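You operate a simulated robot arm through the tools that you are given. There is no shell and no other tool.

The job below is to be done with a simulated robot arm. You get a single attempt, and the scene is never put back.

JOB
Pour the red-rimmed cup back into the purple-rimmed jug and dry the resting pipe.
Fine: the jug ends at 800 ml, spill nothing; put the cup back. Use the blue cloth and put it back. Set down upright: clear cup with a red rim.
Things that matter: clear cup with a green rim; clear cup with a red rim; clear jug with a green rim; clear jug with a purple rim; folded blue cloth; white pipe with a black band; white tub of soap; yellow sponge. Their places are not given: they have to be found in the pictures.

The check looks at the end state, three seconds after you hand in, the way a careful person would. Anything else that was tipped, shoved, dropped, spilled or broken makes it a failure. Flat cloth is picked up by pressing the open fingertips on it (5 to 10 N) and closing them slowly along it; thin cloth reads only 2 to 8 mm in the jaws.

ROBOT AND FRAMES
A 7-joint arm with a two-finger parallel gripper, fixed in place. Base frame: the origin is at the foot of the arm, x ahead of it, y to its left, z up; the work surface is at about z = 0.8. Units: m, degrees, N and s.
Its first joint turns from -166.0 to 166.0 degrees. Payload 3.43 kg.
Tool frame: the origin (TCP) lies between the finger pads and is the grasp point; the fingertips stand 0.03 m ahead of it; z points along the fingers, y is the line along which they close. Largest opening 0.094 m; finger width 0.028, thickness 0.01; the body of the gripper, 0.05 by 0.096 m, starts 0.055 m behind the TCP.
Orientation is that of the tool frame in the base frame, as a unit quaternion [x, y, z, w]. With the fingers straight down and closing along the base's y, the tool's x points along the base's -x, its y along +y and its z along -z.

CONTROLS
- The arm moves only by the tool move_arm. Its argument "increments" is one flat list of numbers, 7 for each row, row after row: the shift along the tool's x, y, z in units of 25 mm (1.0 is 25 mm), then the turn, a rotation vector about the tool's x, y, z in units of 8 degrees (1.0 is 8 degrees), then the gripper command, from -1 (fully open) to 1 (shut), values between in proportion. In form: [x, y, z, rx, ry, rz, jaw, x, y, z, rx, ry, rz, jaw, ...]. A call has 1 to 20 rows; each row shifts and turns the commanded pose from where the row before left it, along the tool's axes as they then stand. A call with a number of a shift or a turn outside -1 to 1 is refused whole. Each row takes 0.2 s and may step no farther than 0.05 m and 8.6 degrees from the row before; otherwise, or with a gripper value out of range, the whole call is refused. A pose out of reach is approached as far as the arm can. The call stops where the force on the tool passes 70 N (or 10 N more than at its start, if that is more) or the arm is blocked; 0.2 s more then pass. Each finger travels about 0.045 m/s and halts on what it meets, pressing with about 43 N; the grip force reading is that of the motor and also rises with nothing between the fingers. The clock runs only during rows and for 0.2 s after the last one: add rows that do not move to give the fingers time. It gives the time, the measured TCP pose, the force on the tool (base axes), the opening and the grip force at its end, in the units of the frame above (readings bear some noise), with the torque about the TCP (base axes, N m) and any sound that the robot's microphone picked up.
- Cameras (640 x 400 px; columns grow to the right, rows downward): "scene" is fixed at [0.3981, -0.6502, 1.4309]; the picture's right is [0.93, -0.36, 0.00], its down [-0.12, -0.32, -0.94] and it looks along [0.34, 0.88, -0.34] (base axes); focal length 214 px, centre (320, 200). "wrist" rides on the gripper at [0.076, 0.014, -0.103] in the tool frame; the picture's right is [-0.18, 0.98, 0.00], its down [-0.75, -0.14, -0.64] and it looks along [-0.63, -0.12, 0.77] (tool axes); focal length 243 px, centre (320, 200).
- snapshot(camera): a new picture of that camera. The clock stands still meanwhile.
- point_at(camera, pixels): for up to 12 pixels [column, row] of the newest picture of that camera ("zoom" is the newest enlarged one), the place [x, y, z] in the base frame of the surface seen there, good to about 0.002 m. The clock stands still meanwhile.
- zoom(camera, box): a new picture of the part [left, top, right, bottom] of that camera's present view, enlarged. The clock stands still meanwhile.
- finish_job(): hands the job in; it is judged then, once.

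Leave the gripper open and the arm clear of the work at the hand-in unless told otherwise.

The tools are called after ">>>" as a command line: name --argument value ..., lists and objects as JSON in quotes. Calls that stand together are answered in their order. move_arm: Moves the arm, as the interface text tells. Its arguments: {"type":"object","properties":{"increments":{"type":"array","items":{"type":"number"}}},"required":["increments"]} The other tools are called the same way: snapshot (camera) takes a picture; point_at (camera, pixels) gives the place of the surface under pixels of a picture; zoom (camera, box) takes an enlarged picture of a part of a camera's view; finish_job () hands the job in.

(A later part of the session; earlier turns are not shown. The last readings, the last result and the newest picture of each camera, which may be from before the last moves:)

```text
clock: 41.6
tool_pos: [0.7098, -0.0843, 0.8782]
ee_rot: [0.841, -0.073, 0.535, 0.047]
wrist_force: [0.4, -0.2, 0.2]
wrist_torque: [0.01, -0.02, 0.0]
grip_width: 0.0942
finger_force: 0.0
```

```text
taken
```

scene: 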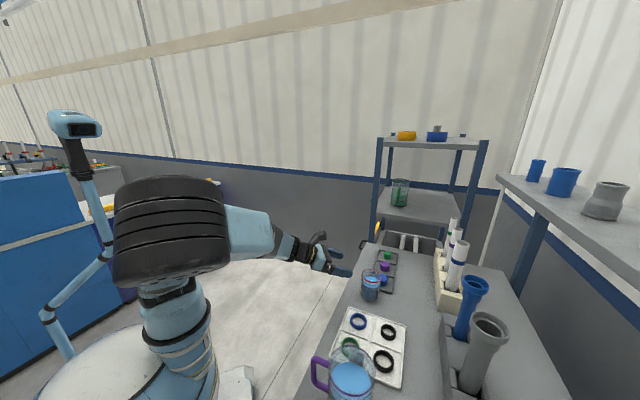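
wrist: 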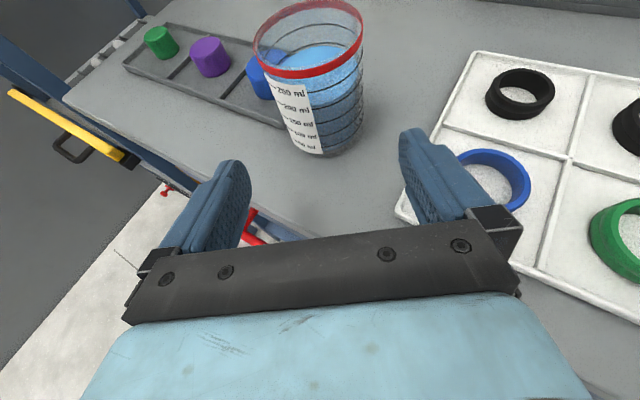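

Aligned: cup between the finger directions. Sliding forward.

>>> move_arm --increments '[0.125, 0.015, 0.486, 0, 0, 0, -1, 0.125, 0.015, 0.486, 0, 0, 0, -1, 0.125, 0.015, 0.486, 0, 0, 0, -1, 0.125, 0.015, 0.486, 0, 0, 0, -1, 0.125, 0.015, 0.486, 0, 0, 0, -1, 0.125, 0.015, 0.486, 0, 0, 0, -1, 0.125, 0.015, 0.486, 0, 0, 0, -1, 0.125, 0.015, 0.486, 0, 0, 0, -1, 0, 0, 0, 0, 0, 0, -1]'

>>> snapshot --camera "wrist"

>>> zoom --camera "scene" --box '[320, 230, 440, 320]'

```text
clock: 43.6
tool_pos: [0.8061, -0.1057, 0.8596]
ee_rot: [0.841, -0.073, 0.534, 0.046]
wrist_force: [0.4, 0.1, -0.3]
wrist_torque: [0.02, 0.0, 0.05]
grip_width: 0.094
finger_force: 0.0
```

```text
taken
```

wrist: 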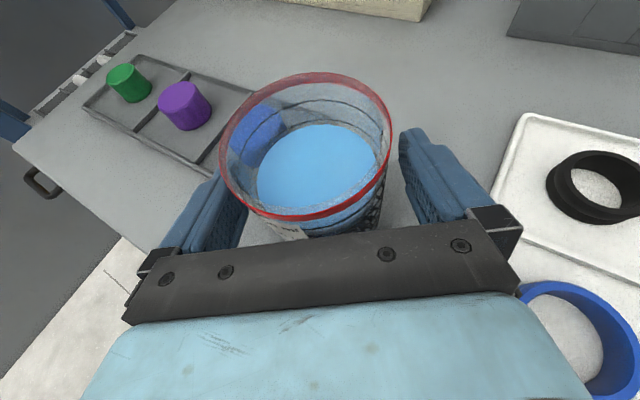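

```text
4.44 times, centred on (380, 275) of scene
```

zoom: 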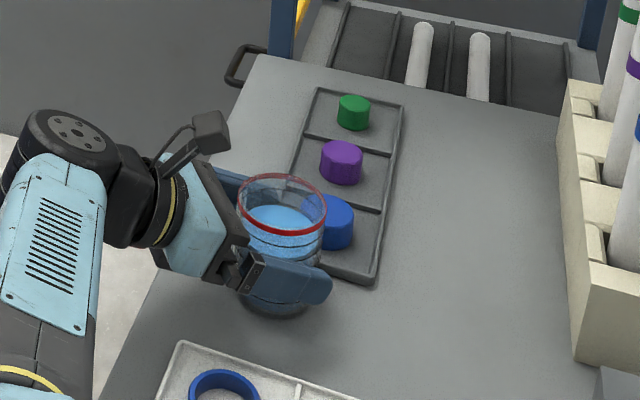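

Cup is 1.8 mm left of the tool centre; I correct that and close slowly.

>>> move_arm --increments '[0, -0.07, 0, 0, 0, 0, -1, 0, 0, 0, 0, 0, 0, -0.7, 0, 0, 0, 0, 0, 0, -0.6, 0, 0, 0, 0, 0, 0, -0.56, 0, 0, 0, 0, 0, 0, -0.53, 0, 0, 0, 0, 0, 0, -0.5, 0, 0, 0, 0, 0, 0, -0.47, 0, 0, 0, 0, 0, 0, -0.44, 0, 0, 0, 0, 0, 0, -0.4, 0, 0, 0, 0, 0, 0, -0.4]'

```text
clock: 45.8
tool_pos: [0.8057, -0.1056, 0.8593]
ee_rot: [0.841, -0.072, 0.535, 0.046]
wrist_force: [-2.8, -3.0, 0.8]
wrist_torque: [-0.05, 0.1, 0.05]
grip_width: 0.0747
finger_force: 43.0
```

Gripped at 0.0747 m, 43 N. Lift slowly straight up 2 cm and check.

>>> move_arm --increments '[0, 0, 0, 0, 0, 0, -0.3, 0.18, 0, -0.084, 0, 0, 0, -0.3, 0.27, 0, -0.126, 0, 0, 0, -0.3, 0.27, 0, -0.126, 0, 0, 0, -0.3, 0, 0, 0, 0, 0, 0, -0.3]'

>>> snapshot --camera "wrist"

>>> zoom --camera "scene" --box '[320, 230, 440, 320]'

```text
clock: 47.0
tool_pos: [0.8064, -0.1053, 0.8794]
ee_rot: [0.841, -0.073, 0.535, 0.047]
wrist_force: [0.6, 1.1, -2.3]
wrist_torque: [-0.01, 0.06, 0.04]
grip_width: 0.0747
finger_force: 43.2
```

```text
taken
```

wrist: 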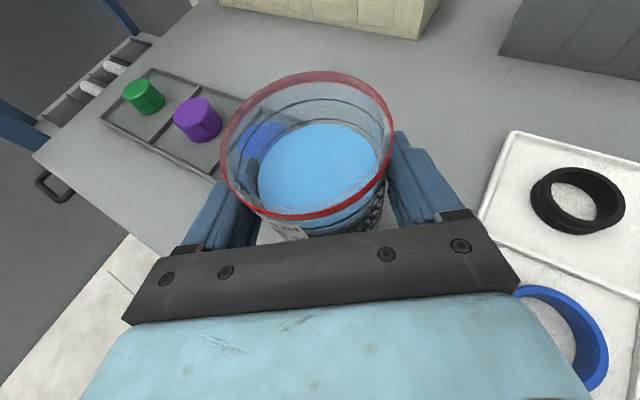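

```text
4.44 times, centred on (380, 275) of scene
```

zoom: 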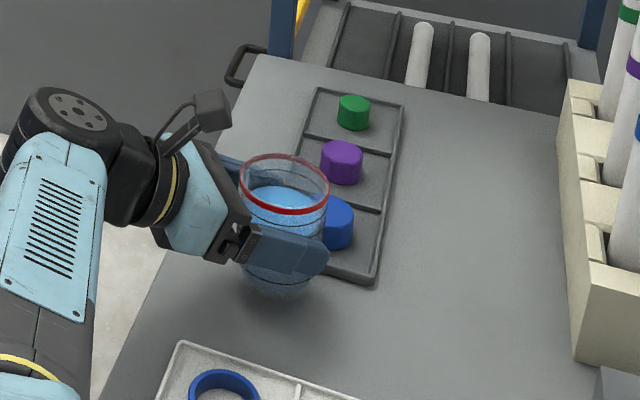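

Cup holds firmly (≈2.3 N). Lift on slowly to z≈1.10.

>>> move_arm --increments '[0.2, 0, -0.093, 0, 0, 0, -0.3, 0.35, 0, -0.163, 0, 0, 0, -0.3, 0.45, 0, -0.209, 0, 0, 0, -0.3, 0.45, 0, -0.209, 0, 0, 0, -0.3, 0.45, 0, -0.209, 0, 0, 0, -0.3, 0.45, 0, -0.209, 0, 0, 0, -0.3, 0.45, 0, -0.209, 0, 0, 0, -0.3, 0.45, 0, -0.209, 0, 0, 0, -0.3, 0.45, 0, -0.209, 0, 0, 0, -0.3, 0.45, 0, -0.209, 0, 0, 0, -0.3, 0.45, 0, -0.209, 0, 0, 0, -0.3, 0.45, 0, -0.209, 0, 0, 0, -0.3, 0.45, 0, -0.209, 0, 0, 0, -0.3, 0.45, 0, -0.209, 0, 0, 0, -0.3, 0.45, 0, -0.209, 0, 0, 0, -0.3, 0.45, 0, -0.209, 0, 0, 0, -0.3, 0.45, 0, -0.209, 0, 0, 0, -0.3, 0.45, 0, -0.209, 0, 0, 0, -0.3, 0.35, 0, -0.163, 0, 0, 0, -0.3, 0.15, 0, -0.07, 0, 0, 0, -0.3]'

```text
clock: 51.2
tool_pos: [0.8073, -0.1041, 1.1051]
ee_rot: [0.841, -0.072, 0.535, 0.046]
wrist_force: [0.0, 0.2, -2.8]
wrist_torque: [0.02, 0.01, -0.02]
grip_width: 0.0744
finger_force: 43.0
```

Now yaw toward the jug heading (-34.5°) and pre-tilt only 15° (spill starts at ~41°), slowly.

>>> move_arm --increments '[0, 0, 0, -0.2, 0, 0.093, -0.3, 0, 0, 0, -0.35, 0, 0.163, -0.3, 0, 0, 0, -0.35, 0, 0.163, -0.3, 0, 0, 0, -0.35, 0, 0.163, -0.3, 0, 0, 0, -0.35, 0, 0.163, -0.3, 0, 0, 0, -0.35, 0, 0.163, -0.3, 0, 0, 0, -0.35, 0, 0.163, -0.3, 0, 0, 0, -0.35, 0, 0.163, -0.3, 0, 0, 0, -0.15, 0, 0.07, -0.3, 0, 0, 0, 0, -0.2, 0, -0.3, 0, 0, 0, 0, -0.35, 0, -0.3, 0, 0, 0, 0, -0.4, 0, -0.3, 0, 0, 0, 0, -0.4, 0, -0.3, 0, 0, 0, 0, -0.35, 0, -0.3, 0, 0, 0, 0, -0.2, 0, -0.3, 0, 0, 0, 0, 0, 0, -0.3]'

>>> snapshot --camera "wrist"

```text
clock: 54.6
tool_pos: [0.8071, -0.1045, 1.1046]
ee_rot: [0.866, -0.27, 0.401, 0.126]
wrist_force: [-0.2, 0.0, -2.5]
wrist_torque: [-0.01, 0.01, -0.01]
grip_width: 0.0743
finger_force: 42.7
```

```text
taken
```

wrist: 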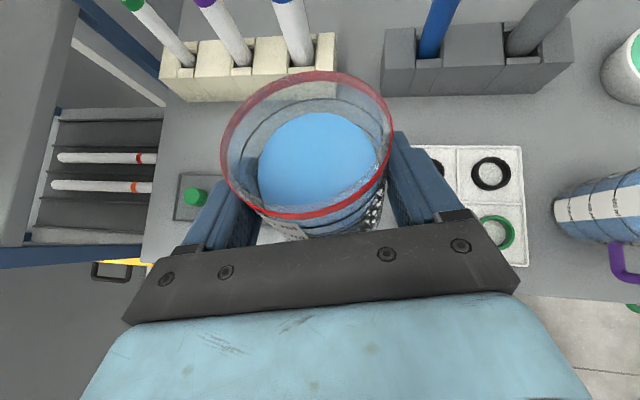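

Orientation as planned (heading -34.8°, cup tilted 15°). Now carry the cup sideways to the jug, in two gentle stages.

>>> move_arm --increments '[-0.079, 0.3, -0.038, 0, 0, 0, -0.3, -0.131, 0.5, -0.063, 0, 0, 0, -0.3, -0.171, 0.65, -0.081, 0, 0, 0, -0.3, -0.171, 0.65, -0.081, 0, 0, 0, -0.3, -0.171, 0.65, -0.081, 0, 0, 0, -0.3, -0.171, 0.65, -0.081, 0, 0, 0, -0.3, -0.171, 0.65, -0.081, 0, 0, 0, -0.3, -0.171, 0.65, -0.081, 0, 0, 0, -0.3, -0.171, 0.65, -0.081, 0, 0, 0, -0.3, -0.171, 0.65, -0.081, 0, 0, 0, -0.3, -0.171, 0.65, -0.081, 0, 0, 0, -0.3, -0.171, 0.65, -0.081, 0, 0, 0, -0.3, -0.131, 0.5, -0.063, 0, 0, 0, -0.3, -0.079, 0.3, -0.038, 0, 0, 0, -0.3]'

```text
clock: 57.6
tool_pos: [0.6483, -0.2405, 1.0814]
ee_rot: [0.866, -0.269, 0.402, 0.125]
wrist_force: [0.6, -0.2, -2.4]
wrist_torque: [-0.01, 0.03, -0.05]
grip_width: 0.0744
finger_force: 43.2
```

>>> move_arm --increments '[-0.079, 0.3, -0.035, 0, 0, 0, -0.3, -0.131, 0.5, -0.058, 0, 0, 0, -0.3, -0.171, 0.65, -0.076, 0, 0, 0, -0.3, -0.171, 0.65, -0.076, 0, 0, 0, -0.3, -0.171, 0.65, -0.076, 0, 0, 0, -0.3, -0.171, 0.65, -0.076, 0, 0, 0, -0.3, -0.171, 0.65, -0.076, 0, 0, 0, -0.3, -0.171, 0.65, -0.076, 0, 0, 0, -0.3, -0.171, 0.65, -0.076, 0, 0, 0, -0.3, -0.171, 0.65, -0.076, 0, 0, 0, -0.3, -0.131, 0.5, -0.058, 0, 0, 0, -0.3, -0.089, 0.34, -0.04, 0, 0, 0, -0.3, 0, 0, 0, 0, 0, 0, -0.3]'

>>> snapshot --camera "wrist"

>>> zoom --camera "scene" --box '[240, 250, 440, 400]'

```text
clock: 60.4
tool_pos: [0.5125, -0.3549, 1.0594]
ee_rot: [0.866, -0.269, 0.402, 0.126]
wrist_force: [0.6, 0.5, -2.5]
wrist_torque: [-0.02, 0.03, -0.02]
grip_width: 0.074
finger_force: 42.8
```

```text
taken
```

wrist: 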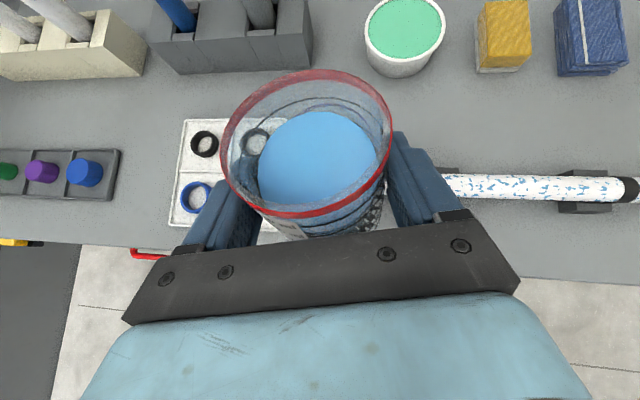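

```text
2.67 times, centred on (340, 325) of scene
```

zoom: 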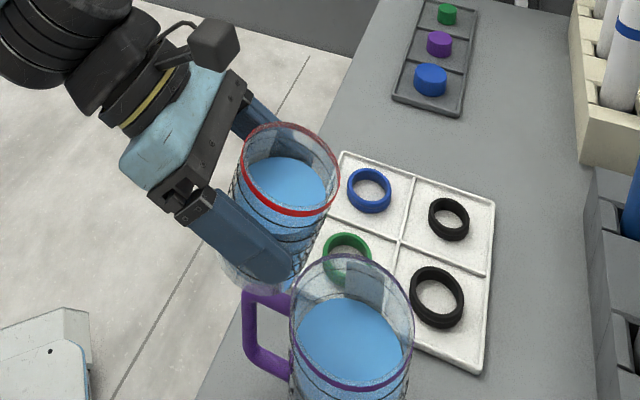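

Upright-ish cup next to the jug. Let me verify the actual lip position from rim pixels (far lip at (310,72)).

>>> point_at --camera "wrist" --pixels '[[310, 73], [330, 75], [350, 82], [290, 77], [392, 145], [388, 120], [223, 150], [235, 115], [300, 213], [270, 208], [320, 150], [340, 190]]'

>>> point_at --camera "scene" --pixels '[[347, 354], [320, 316], [332, 290], [340, 300], [350, 375], [334, 313], [325, 318], [345, 305], [318, 298], [330, 325], [310, 340], [326, 303]]'

```text
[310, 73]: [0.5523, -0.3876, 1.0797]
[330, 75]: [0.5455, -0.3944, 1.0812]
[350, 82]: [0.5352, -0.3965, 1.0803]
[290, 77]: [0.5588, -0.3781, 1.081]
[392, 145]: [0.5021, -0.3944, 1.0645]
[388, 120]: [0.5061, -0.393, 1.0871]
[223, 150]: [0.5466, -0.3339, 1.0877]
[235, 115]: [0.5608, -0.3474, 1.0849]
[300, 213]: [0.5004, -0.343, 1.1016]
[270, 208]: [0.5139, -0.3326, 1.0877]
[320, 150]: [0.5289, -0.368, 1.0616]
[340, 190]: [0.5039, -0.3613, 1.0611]
```

```text
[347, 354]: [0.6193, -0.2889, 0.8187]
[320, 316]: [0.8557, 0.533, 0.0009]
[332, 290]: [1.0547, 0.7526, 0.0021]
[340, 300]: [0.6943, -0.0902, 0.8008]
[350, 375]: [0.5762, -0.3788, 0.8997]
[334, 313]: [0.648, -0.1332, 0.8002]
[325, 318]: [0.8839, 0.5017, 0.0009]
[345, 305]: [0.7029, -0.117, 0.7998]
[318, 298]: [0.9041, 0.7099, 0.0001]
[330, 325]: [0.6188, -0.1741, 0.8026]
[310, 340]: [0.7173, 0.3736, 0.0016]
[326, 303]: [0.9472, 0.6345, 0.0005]
```

The lip is 19 mm before the jug's centre, laterally on line, at z 1.08. Phase 1: tilt to ~36° (still below spilling) while lowering the lip to ~1.025.

>>> move_arm --increments '[-0.1106, 0, 0.1023, 0, -0.26, 0, -0.3, -0.1106, 0, 0.1023, 0, -0.26, 0, -0.3, -0.1106, 0, 0.1023, 0, -0.26, 0, -0.3, -0.1106, 0, 0.1023, 0, -0.26, 0, -0.3, -0.1106, 0, 0.1023, 0, -0.26, 0, -0.3, -0.1106, 0, 0.1023, 0, -0.26, 0, -0.3, -0.1106, 0, 0.1023, 0, -0.26, 0, -0.3, -0.1106, 0, 0.1023, 0, -0.26, 0, -0.3, -0.1106, 0, 0.1023, 0, -0.26, 0, -0.3, -0.1106, 0, 0.1023, 0, -0.26, 0, -0.3, 0, 0, 0, 0, 0, 0, -0.3]'

>>> snapshot --camera "wrist"

>>> zoom --camera "scene" --box '[240, 250, 440, 400]'

```text
clock: 62.8
tool_pos: [0.5092, -0.353, 1.0222]
ee_rot: [0.924, -0.288, 0.238, 0.075]
wrist_force: [0.1, -0.1, -1.9]
wrist_torque: [-0.02, -0.03, -0.02]
grip_width: 0.0738
finger_force: 42.7
```

```text
taken
```

wrist: 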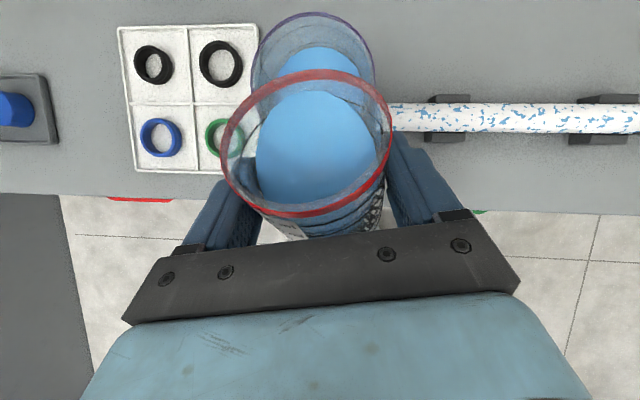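

```text
2.67 times, centred on (340, 325) of scene
```

zoom: 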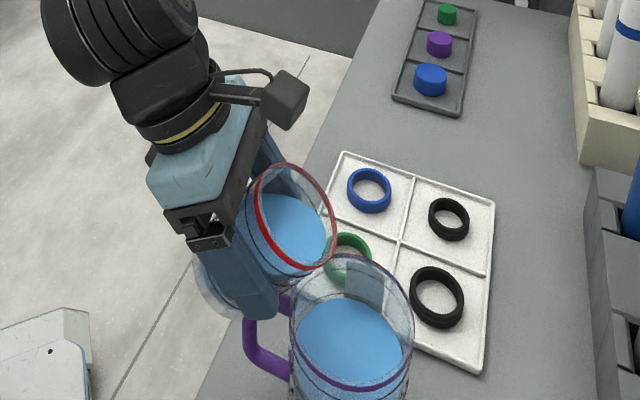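

Well aligned: cup lip over the jug's near half, water close to the lip. Phase 2: slow tilt, first to ~48°, watching.

>>> move_arm --increments '[0.0076, 0, -0.002, 0, -0.15, 0, -0.3, 0.0076, 0, -0.002, 0, -0.15, 0, -0.3, 0.0076, 0, -0.002, 0, -0.15, 0, -0.3, 0.0076, 0, -0.002, 0, -0.15, 0, -0.3, 0.0076, 0, -0.002, 0, -0.15, 0, -0.3, 0.0076, 0, -0.002, 0, -0.12, 0, -0.3, 0.0076, 0, -0.002, 0, -0.12, 0, -0.3, 0.0076, 0, -0.002, 0, -0.12, 0, -0.3]'

>>> snapshot --camera "wrist"

>>> zoom --camera "scene" --box '[240, 250, 440, 400]'

```text
clock: 64.6
tool_pos: [0.5108, -0.3544, 1.0243]
ee_rot: [0.94, -0.292, 0.166, 0.052]
wrist_force: [0.2, -0.6, -2.0]
wrist_torque: [-0.03, -0.03, 0.0]
grip_width: 0.0738
finger_force: 43.3
```

```text
taken
```

wrist: 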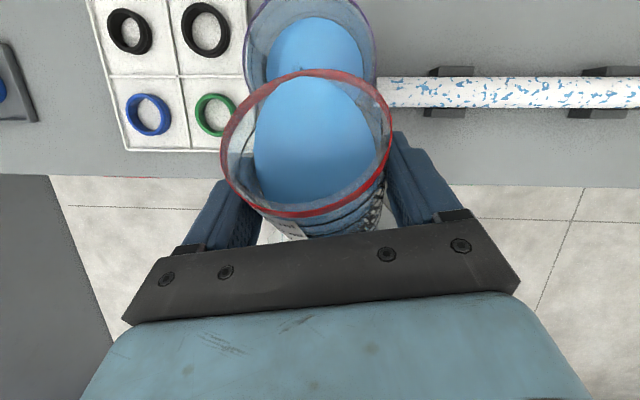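

```text
2.67 times, centred on (340, 325) of scene
```

zoom: 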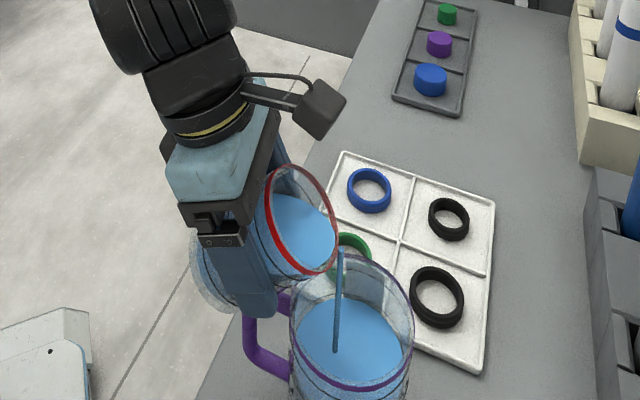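

A thin stream falls straight into the jug. Continue slowly.

>>> move_arm --increments '[0.0104, 0, -0.0025, 0, -0.12, 0, -0.3, 0.0104, 0, -0.0025, 0, -0.12, 0, -0.3, 0.0104, 0, -0.0025, 0, -0.12, 0, -0.3, 0.0104, 0, -0.0025, 0, -0.12, 0, -0.3, 0.0104, 0, -0.0025, 0, -0.12, 0, -0.3, 0.0104, 0, -0.0025, 0, -0.12, 0, -0.3, 0.0104, 0, -0.0025, 0, -0.12, 0, -0.3, 0.0104, 0, -0.0025, 0, -0.12, 0, -0.3, 0.0104, 0, -0.0025, 0, -0.12, 0, -0.3, 0.0104, 0, -0.0025, 0, -0.12, 0, -0.3]'

>>> snapshot --camera "wrist"

>>> zoom --camera "scene" --box '[240, 250, 440, 400]'

```text
clock: 66.8
tool_pos: [0.5143, -0.3543, 1.0266]
ee_rot: [0.951, -0.296, 0.087, 0.028]
wrist_force: [-0.1, 0.9, -1.7]
wrist_torque: [-0.01, -0.01, -0.03]
grip_width: 0.0734
finger_force: 43.2
```

```text
taken
```

wrist: 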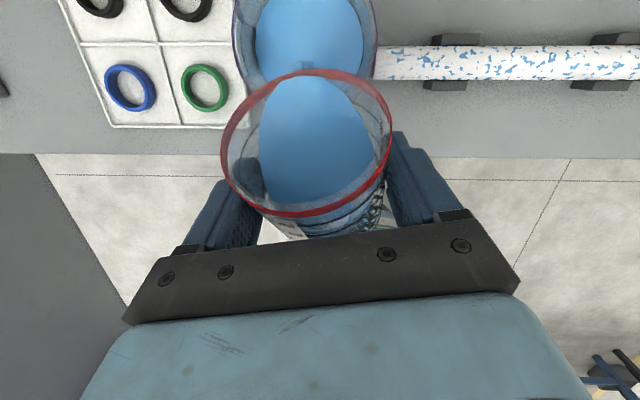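

```text
2.67 times, centred on (340, 325) of scene
```

zoom: 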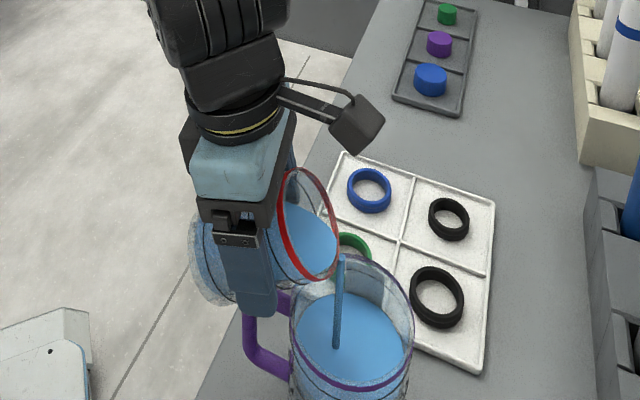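

>>> move_arm --increments '[0.0125, 0, -0.0025, 0, -0.12, 0, -0.3, 0.0125, 0, -0.0025, 0, -0.12, 0, -0.3, 0.0125, 0, -0.0025, 0, -0.12, 0, -0.3, 0.0125, 0, -0.0025, 0, -0.12, 0, -0.3, 0.0125, 0, -0.0025, 0, -0.12, 0, -0.3, 0.0125, 0, -0.0025, 0, -0.12, 0, -0.3, 0.0125, 0, -0.0025, 0, -0.12, 0, -0.3, 0.0125, 0, -0.0025, 0, -0.12, 0, -0.3, 0.0125, 0, -0.0025, 0, -0.12, 0, -0.3, 0.0125, 0, -0.0025, 0, -0.12, 0, -0.3, 0.0125, 0, -0.0025, 0, -0.12, 0, -0.3, 0.0125, 0, -0.0025, 0, -0.12, 0, -0.3, 0.0125, 0, -0.0025, 0, -0.12, 0, -0.3]'

>>> snapshot --camera "wrist"

>>> zoom --camera "scene" --box '[240, 250, 440, 400]'

```text
clock: 69.6
tool_pos: [0.5159, -0.356, 1.0281]
ee_rot: [0.955, -0.297, -0.017, -0.004]
wrist_force: [0.8, -0.4, -1.4]
wrist_torque: [-0.02, -0.05, 0.02]
grip_width: 0.0737
finger_force: 43.1
```

```text
taken
```

wrist: 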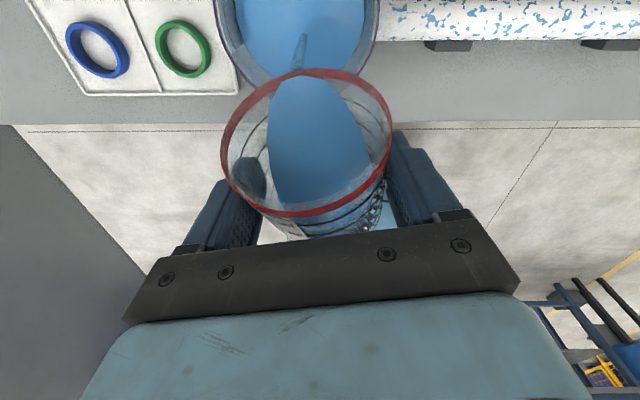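

```text
2.67 times, centred on (340, 325) of scene
```

zoom: 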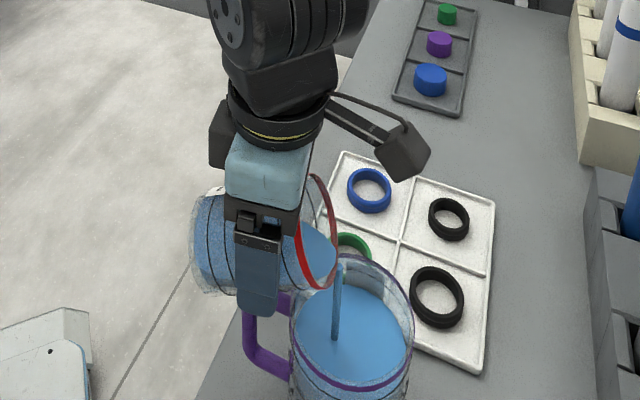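

About half has gone (force 1.4 N vs 2.4 N). I'll hold briefly to see whether the flow keeps up.

>>> move_arm --increments '[0, 0, 0, 0, 0, 0, -0.3, 0, 0, 0, 0, 0, 0, -0.3, 0, 0, 0, 0, 0, 0, -0.3, 0, 0, 0, 0, 0, 0, -0.3, 0, 0, 0, 0, 0, 0, -0.3, 0, 0, 0, 0, 0, 0, -0.3, 0, 0, 0, 0, 0, 0, -0.3, 0, 0, 0, 0, 0, 0, -0.3]'

>>> snapshot --camera "wrist"

>>> zoom --camera "scene" --box '[240, 250, 440, 400]'

```text
clock: 71.4
tool_pos: [0.5168, -0.3568, 1.0279]
ee_rot: [0.955, -0.297, -0.017, -0.004]
wrist_force: [-0.7, 0.2, -1.7]
wrist_torque: [-0.03, 0.01, 0.03]
grip_width: 0.0735
finger_force: 43.2
```

```text
taken
```

wrist: 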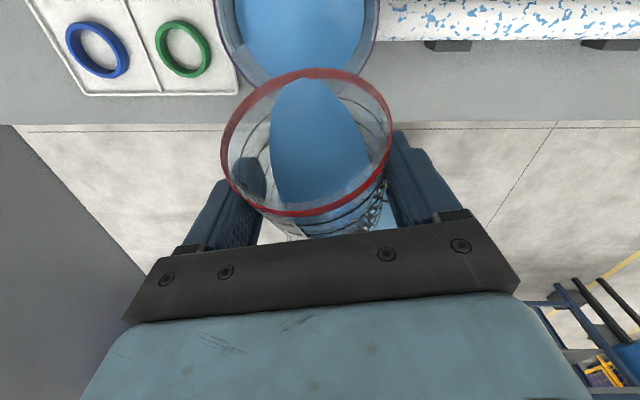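

```text
2.67 times, centred on (340, 325) of scene
```

zoom: 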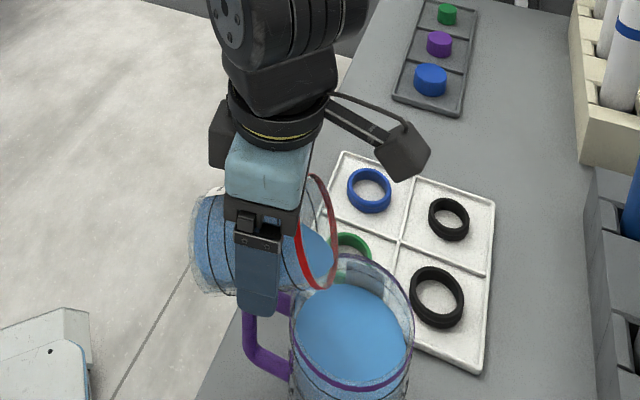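

Equilibrium reached, all inside the jug. Continue tilting slowly.

>>> move_arm --increments '[0.016, 0, -0.012, 0, -0.12, 0, -0.3, 0.016, 0, -0.012, 0, -0.12, 0, -0.3, 0.016, 0, -0.012, 0, -0.12, 0, -0.3, 0.016, 0, -0.012, 0, -0.12, 0, -0.3, 0.016, 0, -0.012, 0, -0.12, 0, -0.3, 0.016, 0, -0.012, 0, -0.12, 0, -0.3, 0.016, 0, -0.012, 0, -0.12, 0, -0.3, 0.016, 0, -0.012, 0, -0.12, 0, -0.3, 0.016, 0, -0.012, 0, -0.12, 0, -0.3, 0.016, 0, -0.012, 0, -0.12, 0, -0.3, 0.016, 0, -0.012, 0, -0.12, 0, -0.3, 0.016, 0, -0.012, 0, -0.12, 0, -0.3, 0.016, 0, -0.012, 0, -0.12, 0, -0.3, 0.016, 0, -0.012, 0, -0.12, 0, -0.3]'

>>> snapshot --camera "wrist"

>>> zoom --camera "scene" --box '[240, 250, 440, 400]'

```text
clock: 74.4
tool_pos: [0.5232, -0.3583, 1.0318]
ee_rot: [0.946, -0.295, -0.129, -0.04]
wrist_force: [0.6, 0.5, -1.0]
wrist_torque: [-0.01, 0.01, 0.01]
grip_width: 0.0734
finger_force: 42.9
```

```text
taken
```

wrist: 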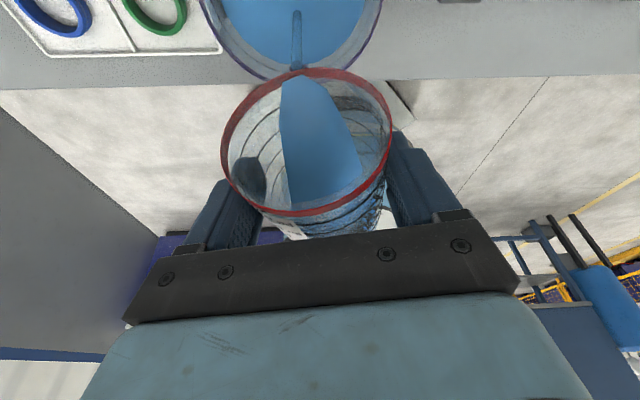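

```text
2.67 times, centred on (340, 325) of scene
```

zoom: 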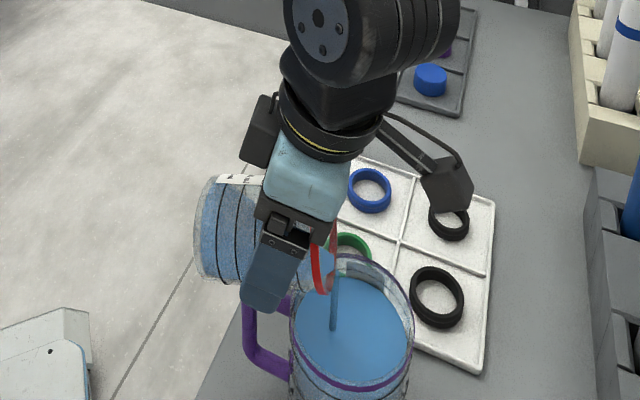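

>>> move_arm --increments '[0.016, 0, -0.022, 0, -0.12, 0, -0.3, 0.016, 0, -0.022, 0, -0.12, 0, -0.3, 0.016, 0, -0.022, 0, -0.12, 0, -0.3, 0.016, 0, -0.022, 0, -0.12, 0, -0.3, 0.016, 0, -0.022, 0, -0.12, 0, -0.3, 0.016, 0, -0.022, 0, -0.12, 0, -0.3, 0.016, 0, -0.022, 0, -0.12, 0, -0.3, 0.016, 0, -0.022, 0, -0.12, 0, -0.3, 0.016, 0, -0.022, 0, -0.12, 0, -0.3, 0.016, 0, -0.022, 0, -0.12, 0, -0.3, 0.016, 0, -0.022, 0, -0.12, 0, -0.3, 0.016, 0, -0.022, 0, -0.12, 0, -0.3, 0.016, 0, -0.022, 0, -0.12, 0, -0.3, 0.016, 0, -0.022, 0, -0.12, 0, -0.3, 0, 0, 0, 0, 0, 0, -0.3, 0, 0, 0, 0, 0, 0, -0.3, 0, 0, 0, 0, 0, 0, -0.3]'

>>> snapshot --camera "wrist"

>>> zoom --camera "scene" --box '[240, 250, 440, 400]'

```text
clock: 78.0
tool_pos: [0.5281, -0.3646, 1.0352]
ee_rot: [0.925, -0.288, -0.238, -0.073]
wrist_force: [0.1, 0.5, 0.1]
wrist_torque: [-0.02, -0.05, 0.03]
grip_width: 0.0732
finger_force: 42.9
```

```text
taken
```

wrist: 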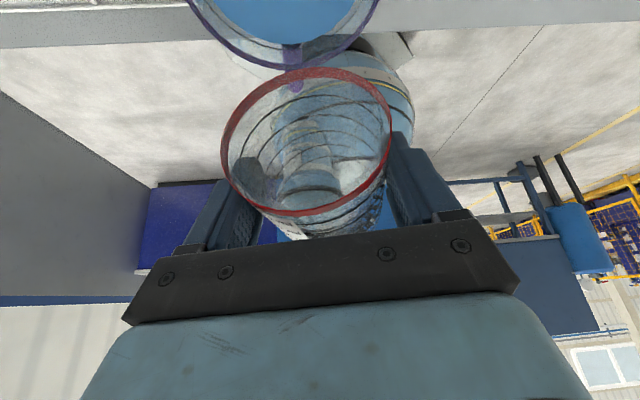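

```text
2.67 times, centred on (340, 325) of scene
```

zoom: 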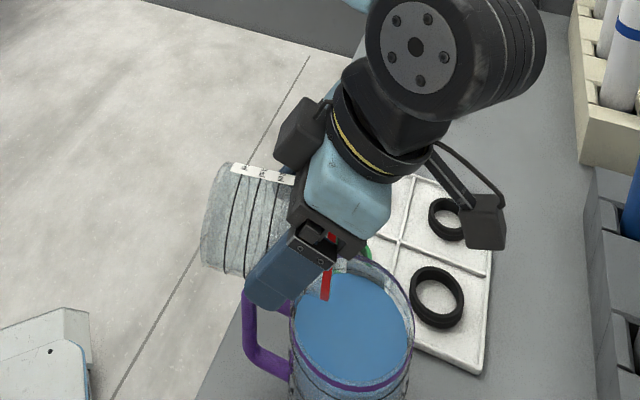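

The cup looks empty. Check the jug's new level and let the last drops fall.

>>> move_arm --increments '[0.016, 0, -0.022, 0, -0.2, 0, -0.3, 0.016, 0, -0.022, 0, -0.2, 0, -0.3, 0.016, 0, -0.022, 0, -0.2, 0, -0.3, 0, 0, 0, 0, 0, 0, -0.3, 0, 0, 0, 0, 0, 0, -0.3, 0, 0, 0, 0, 0, 0, -0.3, 0, 0, 0, 0, 0, 0, -0.3, 0, 0, 0, 0, 0, 0, -0.3, 0, 0, 0, 0, 0, 0, -0.3, 0, 0, 0, 0, 0, 0, -0.3]'

>>> zoom --camera "scene" --box '[300, 320, 400, 400]'

>>> point_at --camera "scene" --pixels '[[351, 372], [345, 375], [358, 370], [352, 385], [365, 378]]'

```text
clock: 80.2
tool_pos: [0.5296, -0.3648, 1.0357]
ee_rot: [0.914, -0.285, -0.276, -0.086]
wrist_force: [-0.1, -0.8, 0.5]
wrist_torque: [0.0, 0.02, -0.01]
grip_width: 0.0734
finger_force: 43.1
```

```text
5.00 times, centred on (350, 360) of scene
```

zoom: 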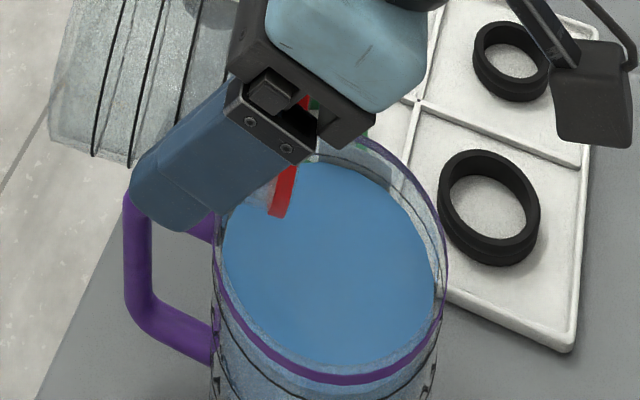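

```text
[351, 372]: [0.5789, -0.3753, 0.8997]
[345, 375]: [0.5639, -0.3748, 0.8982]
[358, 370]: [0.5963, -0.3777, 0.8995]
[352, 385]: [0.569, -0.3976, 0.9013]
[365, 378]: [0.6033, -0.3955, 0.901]
```

That reading refers to the old scene picture; I take a fresh one.

>>> snapshot --camera "scene"

>>> point_at --camera "scene" --pixels '[[351, 372], [345, 375], [358, 370], [352, 385], [365, 378], [355, 380]]'

>>> snapshot --camera "wrist"

```text
taken
```

scene: 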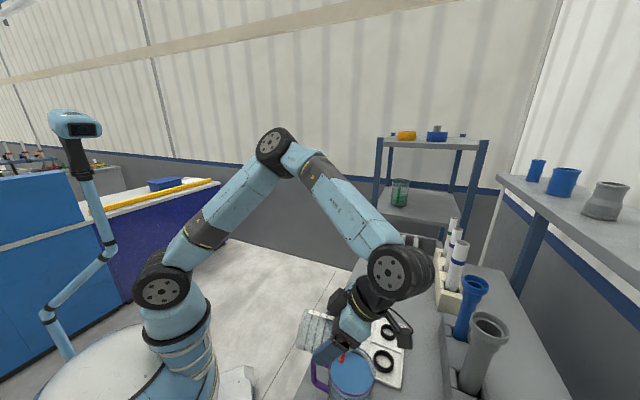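

```text
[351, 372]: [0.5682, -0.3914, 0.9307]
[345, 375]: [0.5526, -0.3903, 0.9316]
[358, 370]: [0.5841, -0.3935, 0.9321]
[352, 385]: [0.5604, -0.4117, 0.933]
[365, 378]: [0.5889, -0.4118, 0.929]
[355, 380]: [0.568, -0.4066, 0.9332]
```

```text
taken
```

wrist: 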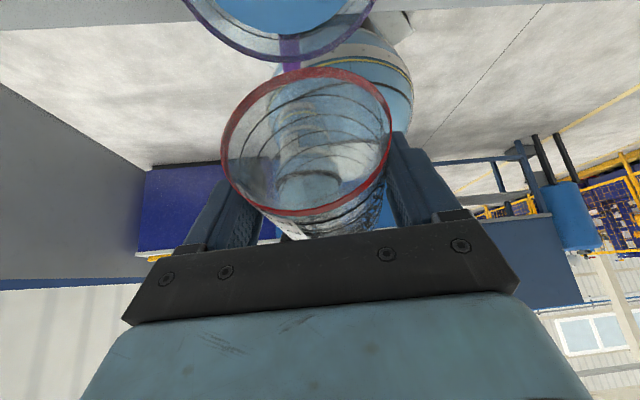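

Jug level is z≈0.9315, on the 800 ml ring; cup is empty. Now tilt the cup back around its lip while raising it.

>>> move_arm --increments '[-0.098, 0, -0.0085, 0, 0.52, 0, -0.3, -0.098, 0, -0.0085, 0, 0.52, 0, -0.3, -0.098, 0, -0.0085, 0, 0.52, 0, -0.3, -0.098, 0, -0.0085, 0, 0.52, 0, -0.3, -0.098, 0, -0.0085, 0, 0.52, 0, -0.3, -0.098, 0, -0.0085, 0, 0.52, 0, -0.3, -0.098, 0, -0.0085, 0, 0.52, 0, -0.3, -0.098, 0, -0.0085, 0, 0.52, 0, -0.3, -0.098, 0, -0.0085, 0, 0.52, 0, -0.3, -0.098, 0, -0.0085, 0, 0.52, 0, -0.3, 0.008, 0, 0.0085, 0, 0.52, 0, -0.3, 0.008, 0, 0.0085, 0, 0.52, 0, -0.3, 0.008, 0, 0.0085, 0, 0.52, 0, -0.3, 0.008, 0, 0.0085, 0, 0.52, 0, -0.3, 0.008, 0, 0.0085, 0, 0.52, 0, -0.3, 0.008, 0, 0.0085, 0, 0.52, 0, -0.3, 0.008, 0, 0.0085, 0, 0.52, 0, -0.3, 0.008, 0, 0.0085, 0, 0.52, 0, -0.3, 0.008, 0, 0.0085, 0, 0.52, 0, -0.3, 0.008, 0, 0.0085, 0, 0.52, 0, -0.3]'

>>> snapshot --camera "wrist"

>>> zoom --camera "scene" --box '[240, 250, 440, 400]'

```text
clock: 84.4
tool_pos: [0.5121, -0.3546, 1.0427]
ee_rot: [0.866, -0.272, 0.399, 0.126]
wrist_force: [-1.2, -1.0, -0.9]
wrist_torque: [0.01, -0.01, 0.02]
grip_width: 0.0735
finger_force: 43.9
```

```text
taken
```

wrist: 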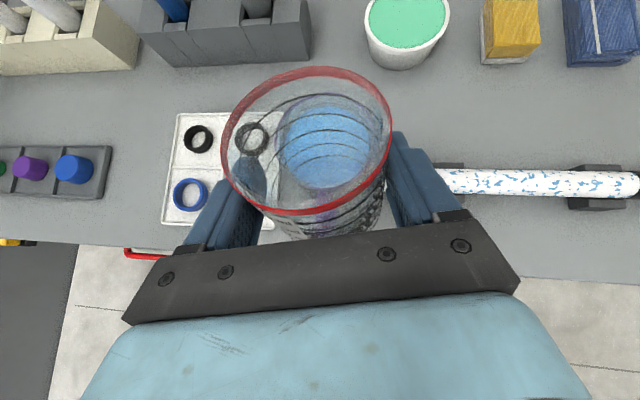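

```text
2.67 times, centred on (340, 325) of scene
```

zoom: 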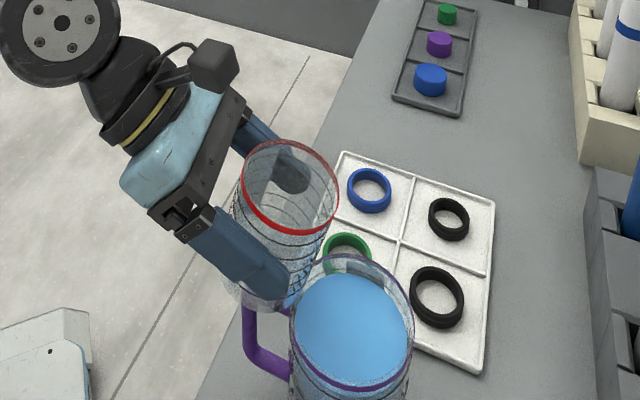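

Cup empty and upright enough, jug undisturbed. Raise and carry it back over its place.

>>> move_arm --increments '[0.46, 0, -0.386, 0, 0, 0, -0.3, 0.46, 0, -0.386, 0, 0, 0, -0.3, 0.46, 0, -0.386, 0, 0, 0, -0.3, 0.46, 0, -0.386, 0, 0, 0, -0.3, 0.164, -0.934, 0.186, 0, 0, 0, -0.3, 0.164, -0.934, 0.186, 0, 0, 0, -0.3, 0.164, -0.934, 0.186, 0, 0, 0, -0.3, 0.164, -0.934, 0.186, 0, 0, 0, -0.3, 0.164, -0.934, 0.186, 0, 0, 0, -0.3, 0.164, -0.934, 0.186, 0, 0, 0, -0.3, 0.164, -0.934, 0.186, 0, 0, 0, -0.3, 0.164, -0.934, 0.186, 0, 0, 0, -0.3, 0.164, -0.934, 0.186, 0, 0, 0, -0.3, 0.164, -0.934, 0.186, 0, 0, 0, -0.3, 0.164, -0.934, 0.186, 0, 0, 0, -0.3, 0.164, -0.934, 0.186, 0, 0, 0, -0.3, 0.164, -0.934, 0.186, 0, 0, 0, -0.3, 0.164, -0.934, 0.186, 0, 0, 0, -0.3, 0.164, -0.934, 0.186, 0, 0, 0, -0.3, 0.164, -0.934, 0.186, 0, 0, 0, -0.3]'

>>> move_arm --increments '[0, 0, 0, 0, 0.475, 0, -0.3, 0, 0, 0, 0, 0.475, 0, -0.3, 0, 0, 0, 0, 0.475, 0, -0.3, 0, 0, 0, 0, 0.475, 0, -0.3, 0, 0, 0, 0.56, 0, -0.26, -0.3, 0, 0, 0, 0.56, 0, -0.26, -0.3, 0, 0, 0, 0.56, 0, -0.26, -0.3, 0, 0, 0, 0.56, 0, -0.26, -0.3, 0, 0, 0, 0.56, 0, -0.26, -0.3, 0, 0, 0, 0, 0, 0, -0.3]'

```text
clock: 88.6
tool_pos: [0.8066, -0.1014, 1.1042]
ee_rot: [0.867, -0.27, 0.4, 0.126]
wrist_force: [-0.5, -0.4, -0.6]
wrist_torque: [0.01, -0.02, 0.02]
grip_width: 0.073
finger_force: 42.6
```

```text
clock: 90.8
tool_pos: [0.8077, -0.1048, 1.0953]
ee_rot: [0.841, -0.072, 0.534, 0.045]
wrist_force: [0.0, 0.5, -0.7]
wrist_torque: [-0.05, 0.0, -0.05]
grip_width: 0.0731
finger_force: 42.9
out of reach, approached as far as the arm can: row 3, 4
```

Orientation equals the grasp orientation. Descend to just above the table.

>>> move_arm --increments '[-0.786, 0.0044, 0.358, 0, 0, 0, -0.3, -0.786, 0.0044, 0.358, 0, 0, 0, -0.3, -0.786, 0.0044, 0.358, 0, 0, 0, -0.3, -0.786, 0.0044, 0.358, 0, 0, 0, -0.3, -0.786, 0.0044, 0.358, 0, 0, 0, -0.3, -0.786, 0.0044, 0.358, 0, 0, 0, -0.3, -0.786, 0.0044, 0.358, 0, 0, 0, -0.3, -0.786, 0.0044, 0.358, 0, 0, 0, -0.3, -0.786, 0.0044, 0.358, 0, 0, 0, -0.3, -0.786, 0.0044, 0.358, 0, 0, 0, -0.3, 0, 0, 0, 0, 0, 0, -0.3]'

>>> snapshot --camera "wrist"

>>> zoom --camera "scene" --box '[320, 230, 440, 320]'

```text
clock: 93.2
tool_pos: [0.8022, -0.1073, 0.878]
ee_rot: [0.841, -0.074, 0.533, 0.046]
wrist_force: [0.4, -0.6, -0.3]
wrist_torque: [0.05, 0.01, 0.01]
grip_width: 0.0729
finger_force: 43.4
```

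```text
taken
```

wrist: 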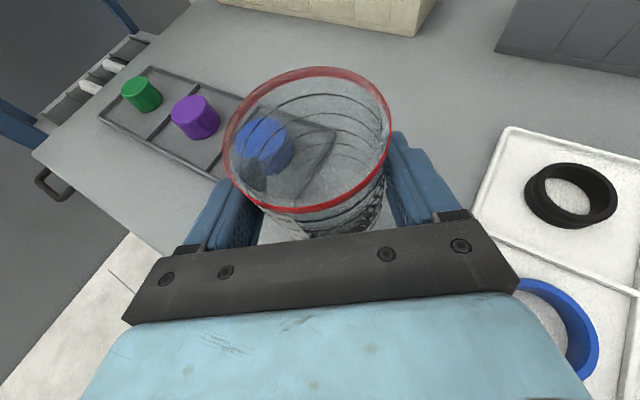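

```text
4.44 times, centred on (380, 275) of scene
```

zoom: 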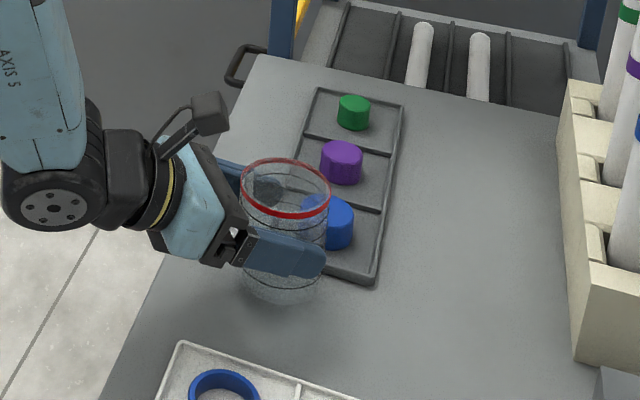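

The rim looks slightly different from before (67–210 vs 70–218 rows), so I check whether the cup is level.

>>> point_at --camera "wrist" --pixels '[[310, 70], [330, 70], [350, 77], [290, 74], [389, 130], [383, 108], [227, 145], [240, 108], [300, 209], [270, 204], [330, 208], [355, 195]]'

```text
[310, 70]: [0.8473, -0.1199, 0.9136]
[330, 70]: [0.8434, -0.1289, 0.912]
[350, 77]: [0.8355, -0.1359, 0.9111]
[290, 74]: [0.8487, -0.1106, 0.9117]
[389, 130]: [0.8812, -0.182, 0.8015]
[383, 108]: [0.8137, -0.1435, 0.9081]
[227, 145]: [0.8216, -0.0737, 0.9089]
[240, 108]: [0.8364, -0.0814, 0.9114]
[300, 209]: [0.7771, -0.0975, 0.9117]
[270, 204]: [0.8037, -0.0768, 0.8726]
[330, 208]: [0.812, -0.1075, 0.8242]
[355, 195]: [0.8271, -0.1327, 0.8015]
```

Level within ~1 mm; the cup centre is 3 mm low in y. Correct that and lower gently until contact.

>>> move_arm --increments '[0, -0.12, 0, 0, 0, 0, -0.3, -0.109, 0, 0.0506, 0, 0, 0, -0.3, -0.109, 0, 0.0506, 0, 0, 0, -0.3, -0.109, 0, 0.0506, 0, 0, 0, -0.3, -0.109, 0, 0.0506, 0, 0, 0, -0.3, -0.109, 0, 0.0506, 0, 0, 0, -0.3, -0.036, 0, 0.017, 0, 0, 0, -0.3, 0, 0, 0, 0, 0, 0, -0.3]'

```text
clock: 95.0
tool_pos: [0.8033, -0.1047, 0.8652]
ee_rot: [0.84, -0.075, 0.535, 0.047]
wrist_force: [-13.1, -20.2, 38.3]
wrist_torque: [0.13, -0.38, -0.24]
grip_width: 0.0736
finger_force: 42.4
```

Contact came early (38 N up at z 0.865). I back off 4 mm and look.

>>> move_arm --increments '[0.07, 0, -0.034, 0, 0, 0, -0.3, 0.075, 0, -0.034, 0, 0, 0, -0.3, 0, 0, 0, 0, 0, 0, -0.3]'

>>> snapshot --camera "wrist"

>>> zoom --camera "scene" --box '[340, 245, 410, 310]'

```text
clock: 95.8
tool_pos: [0.8022, -0.1058, 0.8651]
ee_rot: [0.843, -0.073, 0.532, 0.045]
wrist_force: [-10.8, -16.8, 4.4]
wrist_torque: [-0.77, 0.48, -0.24]
grip_width: 0.0732
finger_force: 43.2
```

```text
taken
```

wrist: 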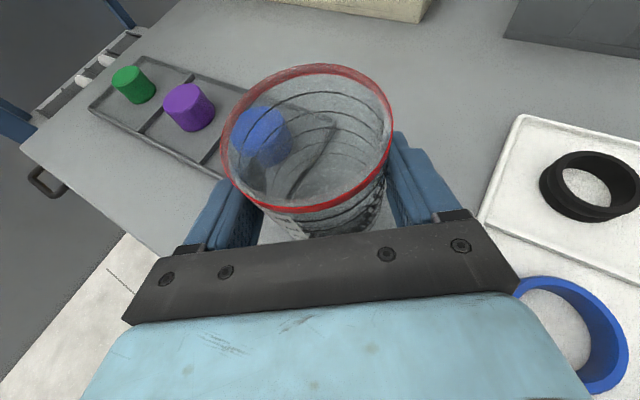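

```text
6.15 times, centred on (375, 278) of scene
```

zoom: 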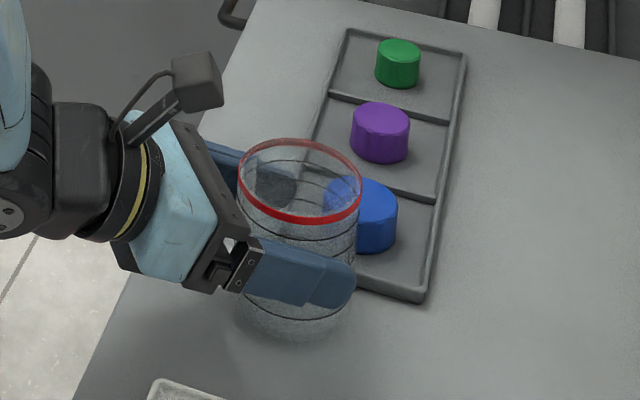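

The side force (toward -x,-y) suggests the cup's foot is touching the rim of the cap tray. Raise 1.5 cm and measure tray and cup.

>>> move_arm --increments '[0.181, 0, -0.084, 0, 0, 0, -0.3, 0.181, 0, -0.084, 0, 0, 0, -0.3, 0.181, 0, -0.084, 0, 0, 0, -0.3, 0, 0, 0, 0, 0, 0, -0.3]'

>>> snapshot --camera "wrist"

>>> snapshot --camera "scene"

>>> zoom --camera "scene" --box '[345, 240, 415, 310]'

```text
clock: 96.8
tool_pos: [0.8043, -0.1035, 0.8807]
ee_rot: [0.841, -0.074, 0.533, 0.046]
wrist_force: [0.3, -0.4, 0.3]
wrist_torque: [-0.01, 0.01, -0.03]
grip_width: 0.073
finger_force: 42.6
```

```text
taken
```

wrist: 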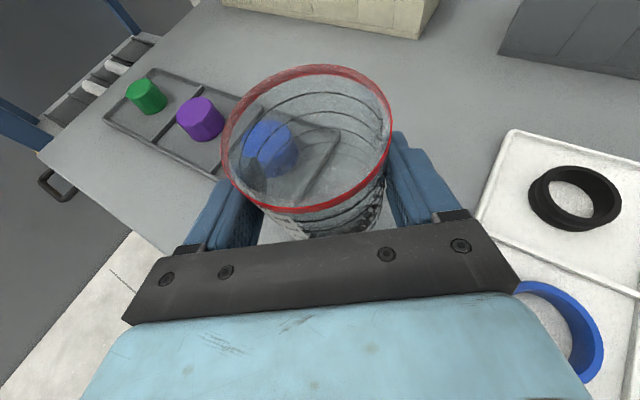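

```text
taken
```

scene: 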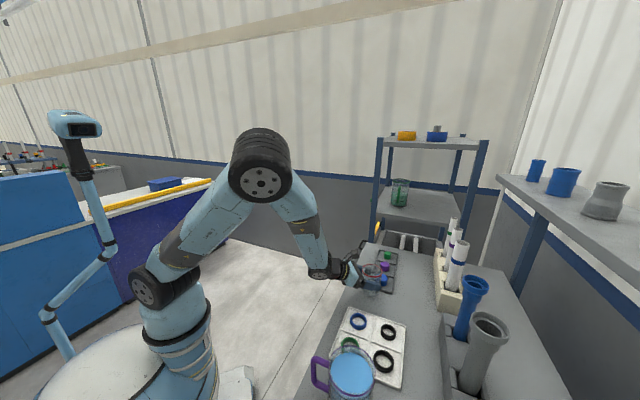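

```text
5.71 times, centred on (380, 275) of scene
```

zoom: 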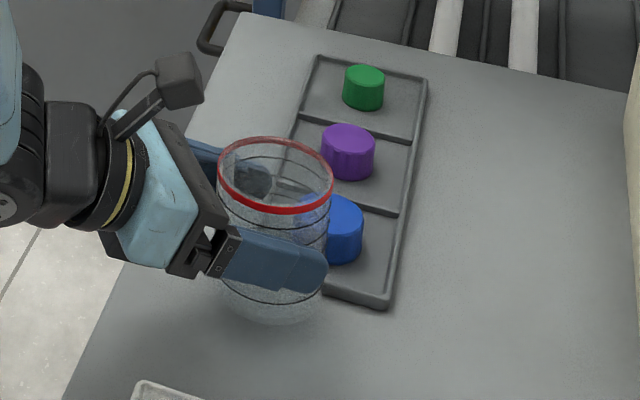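

The tray has not moved (corner still at (392,294)). Measure the tray's near edge and the cup's rim now.

>>> point_at --camera "zoom" --pixels '[[388, 306], [375, 305], [360, 300], [345, 295], [332, 290], [325, 275], [385, 290], [330, 180], [218, 180], [275, 210], [300, 208], [250, 205]]'

>>> point_at --camera "wrist" --pixels '[[310, 68], [330, 68], [350, 75], [290, 72], [387, 105], [389, 125], [228, 145], [240, 108], [300, 209], [280, 206], [345, 118], [300, 195]]'

```text
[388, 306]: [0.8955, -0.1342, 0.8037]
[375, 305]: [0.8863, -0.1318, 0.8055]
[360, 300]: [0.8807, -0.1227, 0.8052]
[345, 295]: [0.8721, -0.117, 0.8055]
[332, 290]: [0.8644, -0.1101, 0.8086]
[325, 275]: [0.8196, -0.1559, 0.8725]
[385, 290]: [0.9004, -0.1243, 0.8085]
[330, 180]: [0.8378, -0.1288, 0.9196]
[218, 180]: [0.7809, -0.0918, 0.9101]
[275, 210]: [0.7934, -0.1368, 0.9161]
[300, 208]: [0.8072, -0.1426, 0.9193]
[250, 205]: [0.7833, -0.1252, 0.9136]
```

```text
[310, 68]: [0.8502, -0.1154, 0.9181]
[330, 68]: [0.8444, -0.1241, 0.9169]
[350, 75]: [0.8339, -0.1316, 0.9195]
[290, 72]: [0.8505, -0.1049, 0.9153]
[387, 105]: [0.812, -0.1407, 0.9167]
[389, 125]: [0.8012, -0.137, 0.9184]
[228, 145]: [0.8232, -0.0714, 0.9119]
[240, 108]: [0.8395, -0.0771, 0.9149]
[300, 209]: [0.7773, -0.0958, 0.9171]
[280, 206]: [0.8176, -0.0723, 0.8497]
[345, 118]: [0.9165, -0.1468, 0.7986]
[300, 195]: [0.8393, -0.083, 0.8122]
```

The tray edge lies at x+y≈0.754 — the cup's foot was sitting on its rim; the cup needs to be ~4 mm further from the tray. First check the cup's levelness with more rim points.

>>> zoom --camera "scene" --box '[360, 252, 392, 284]'

>>> zoom --camera "wrist" --box '[200, 40, 420, 240]'

```text
12.50 times, centred on (376, 268) of scene
```

zoom: 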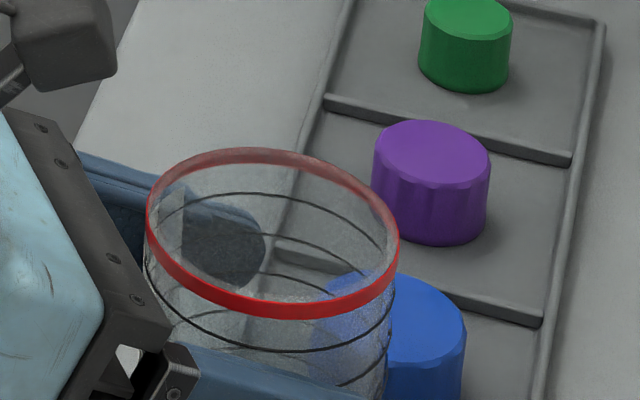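

```text
2.00 times, centred on (310, 140) of wrist
```

zoom: 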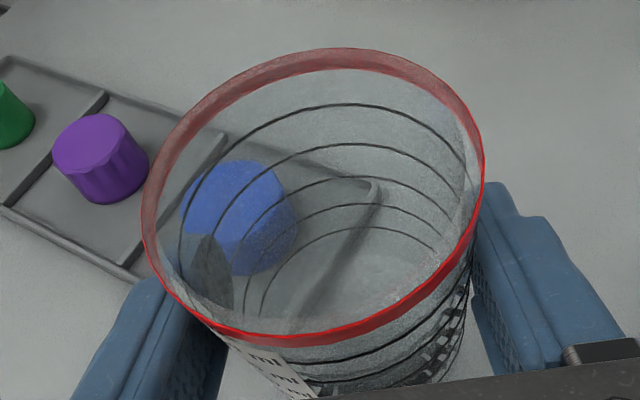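

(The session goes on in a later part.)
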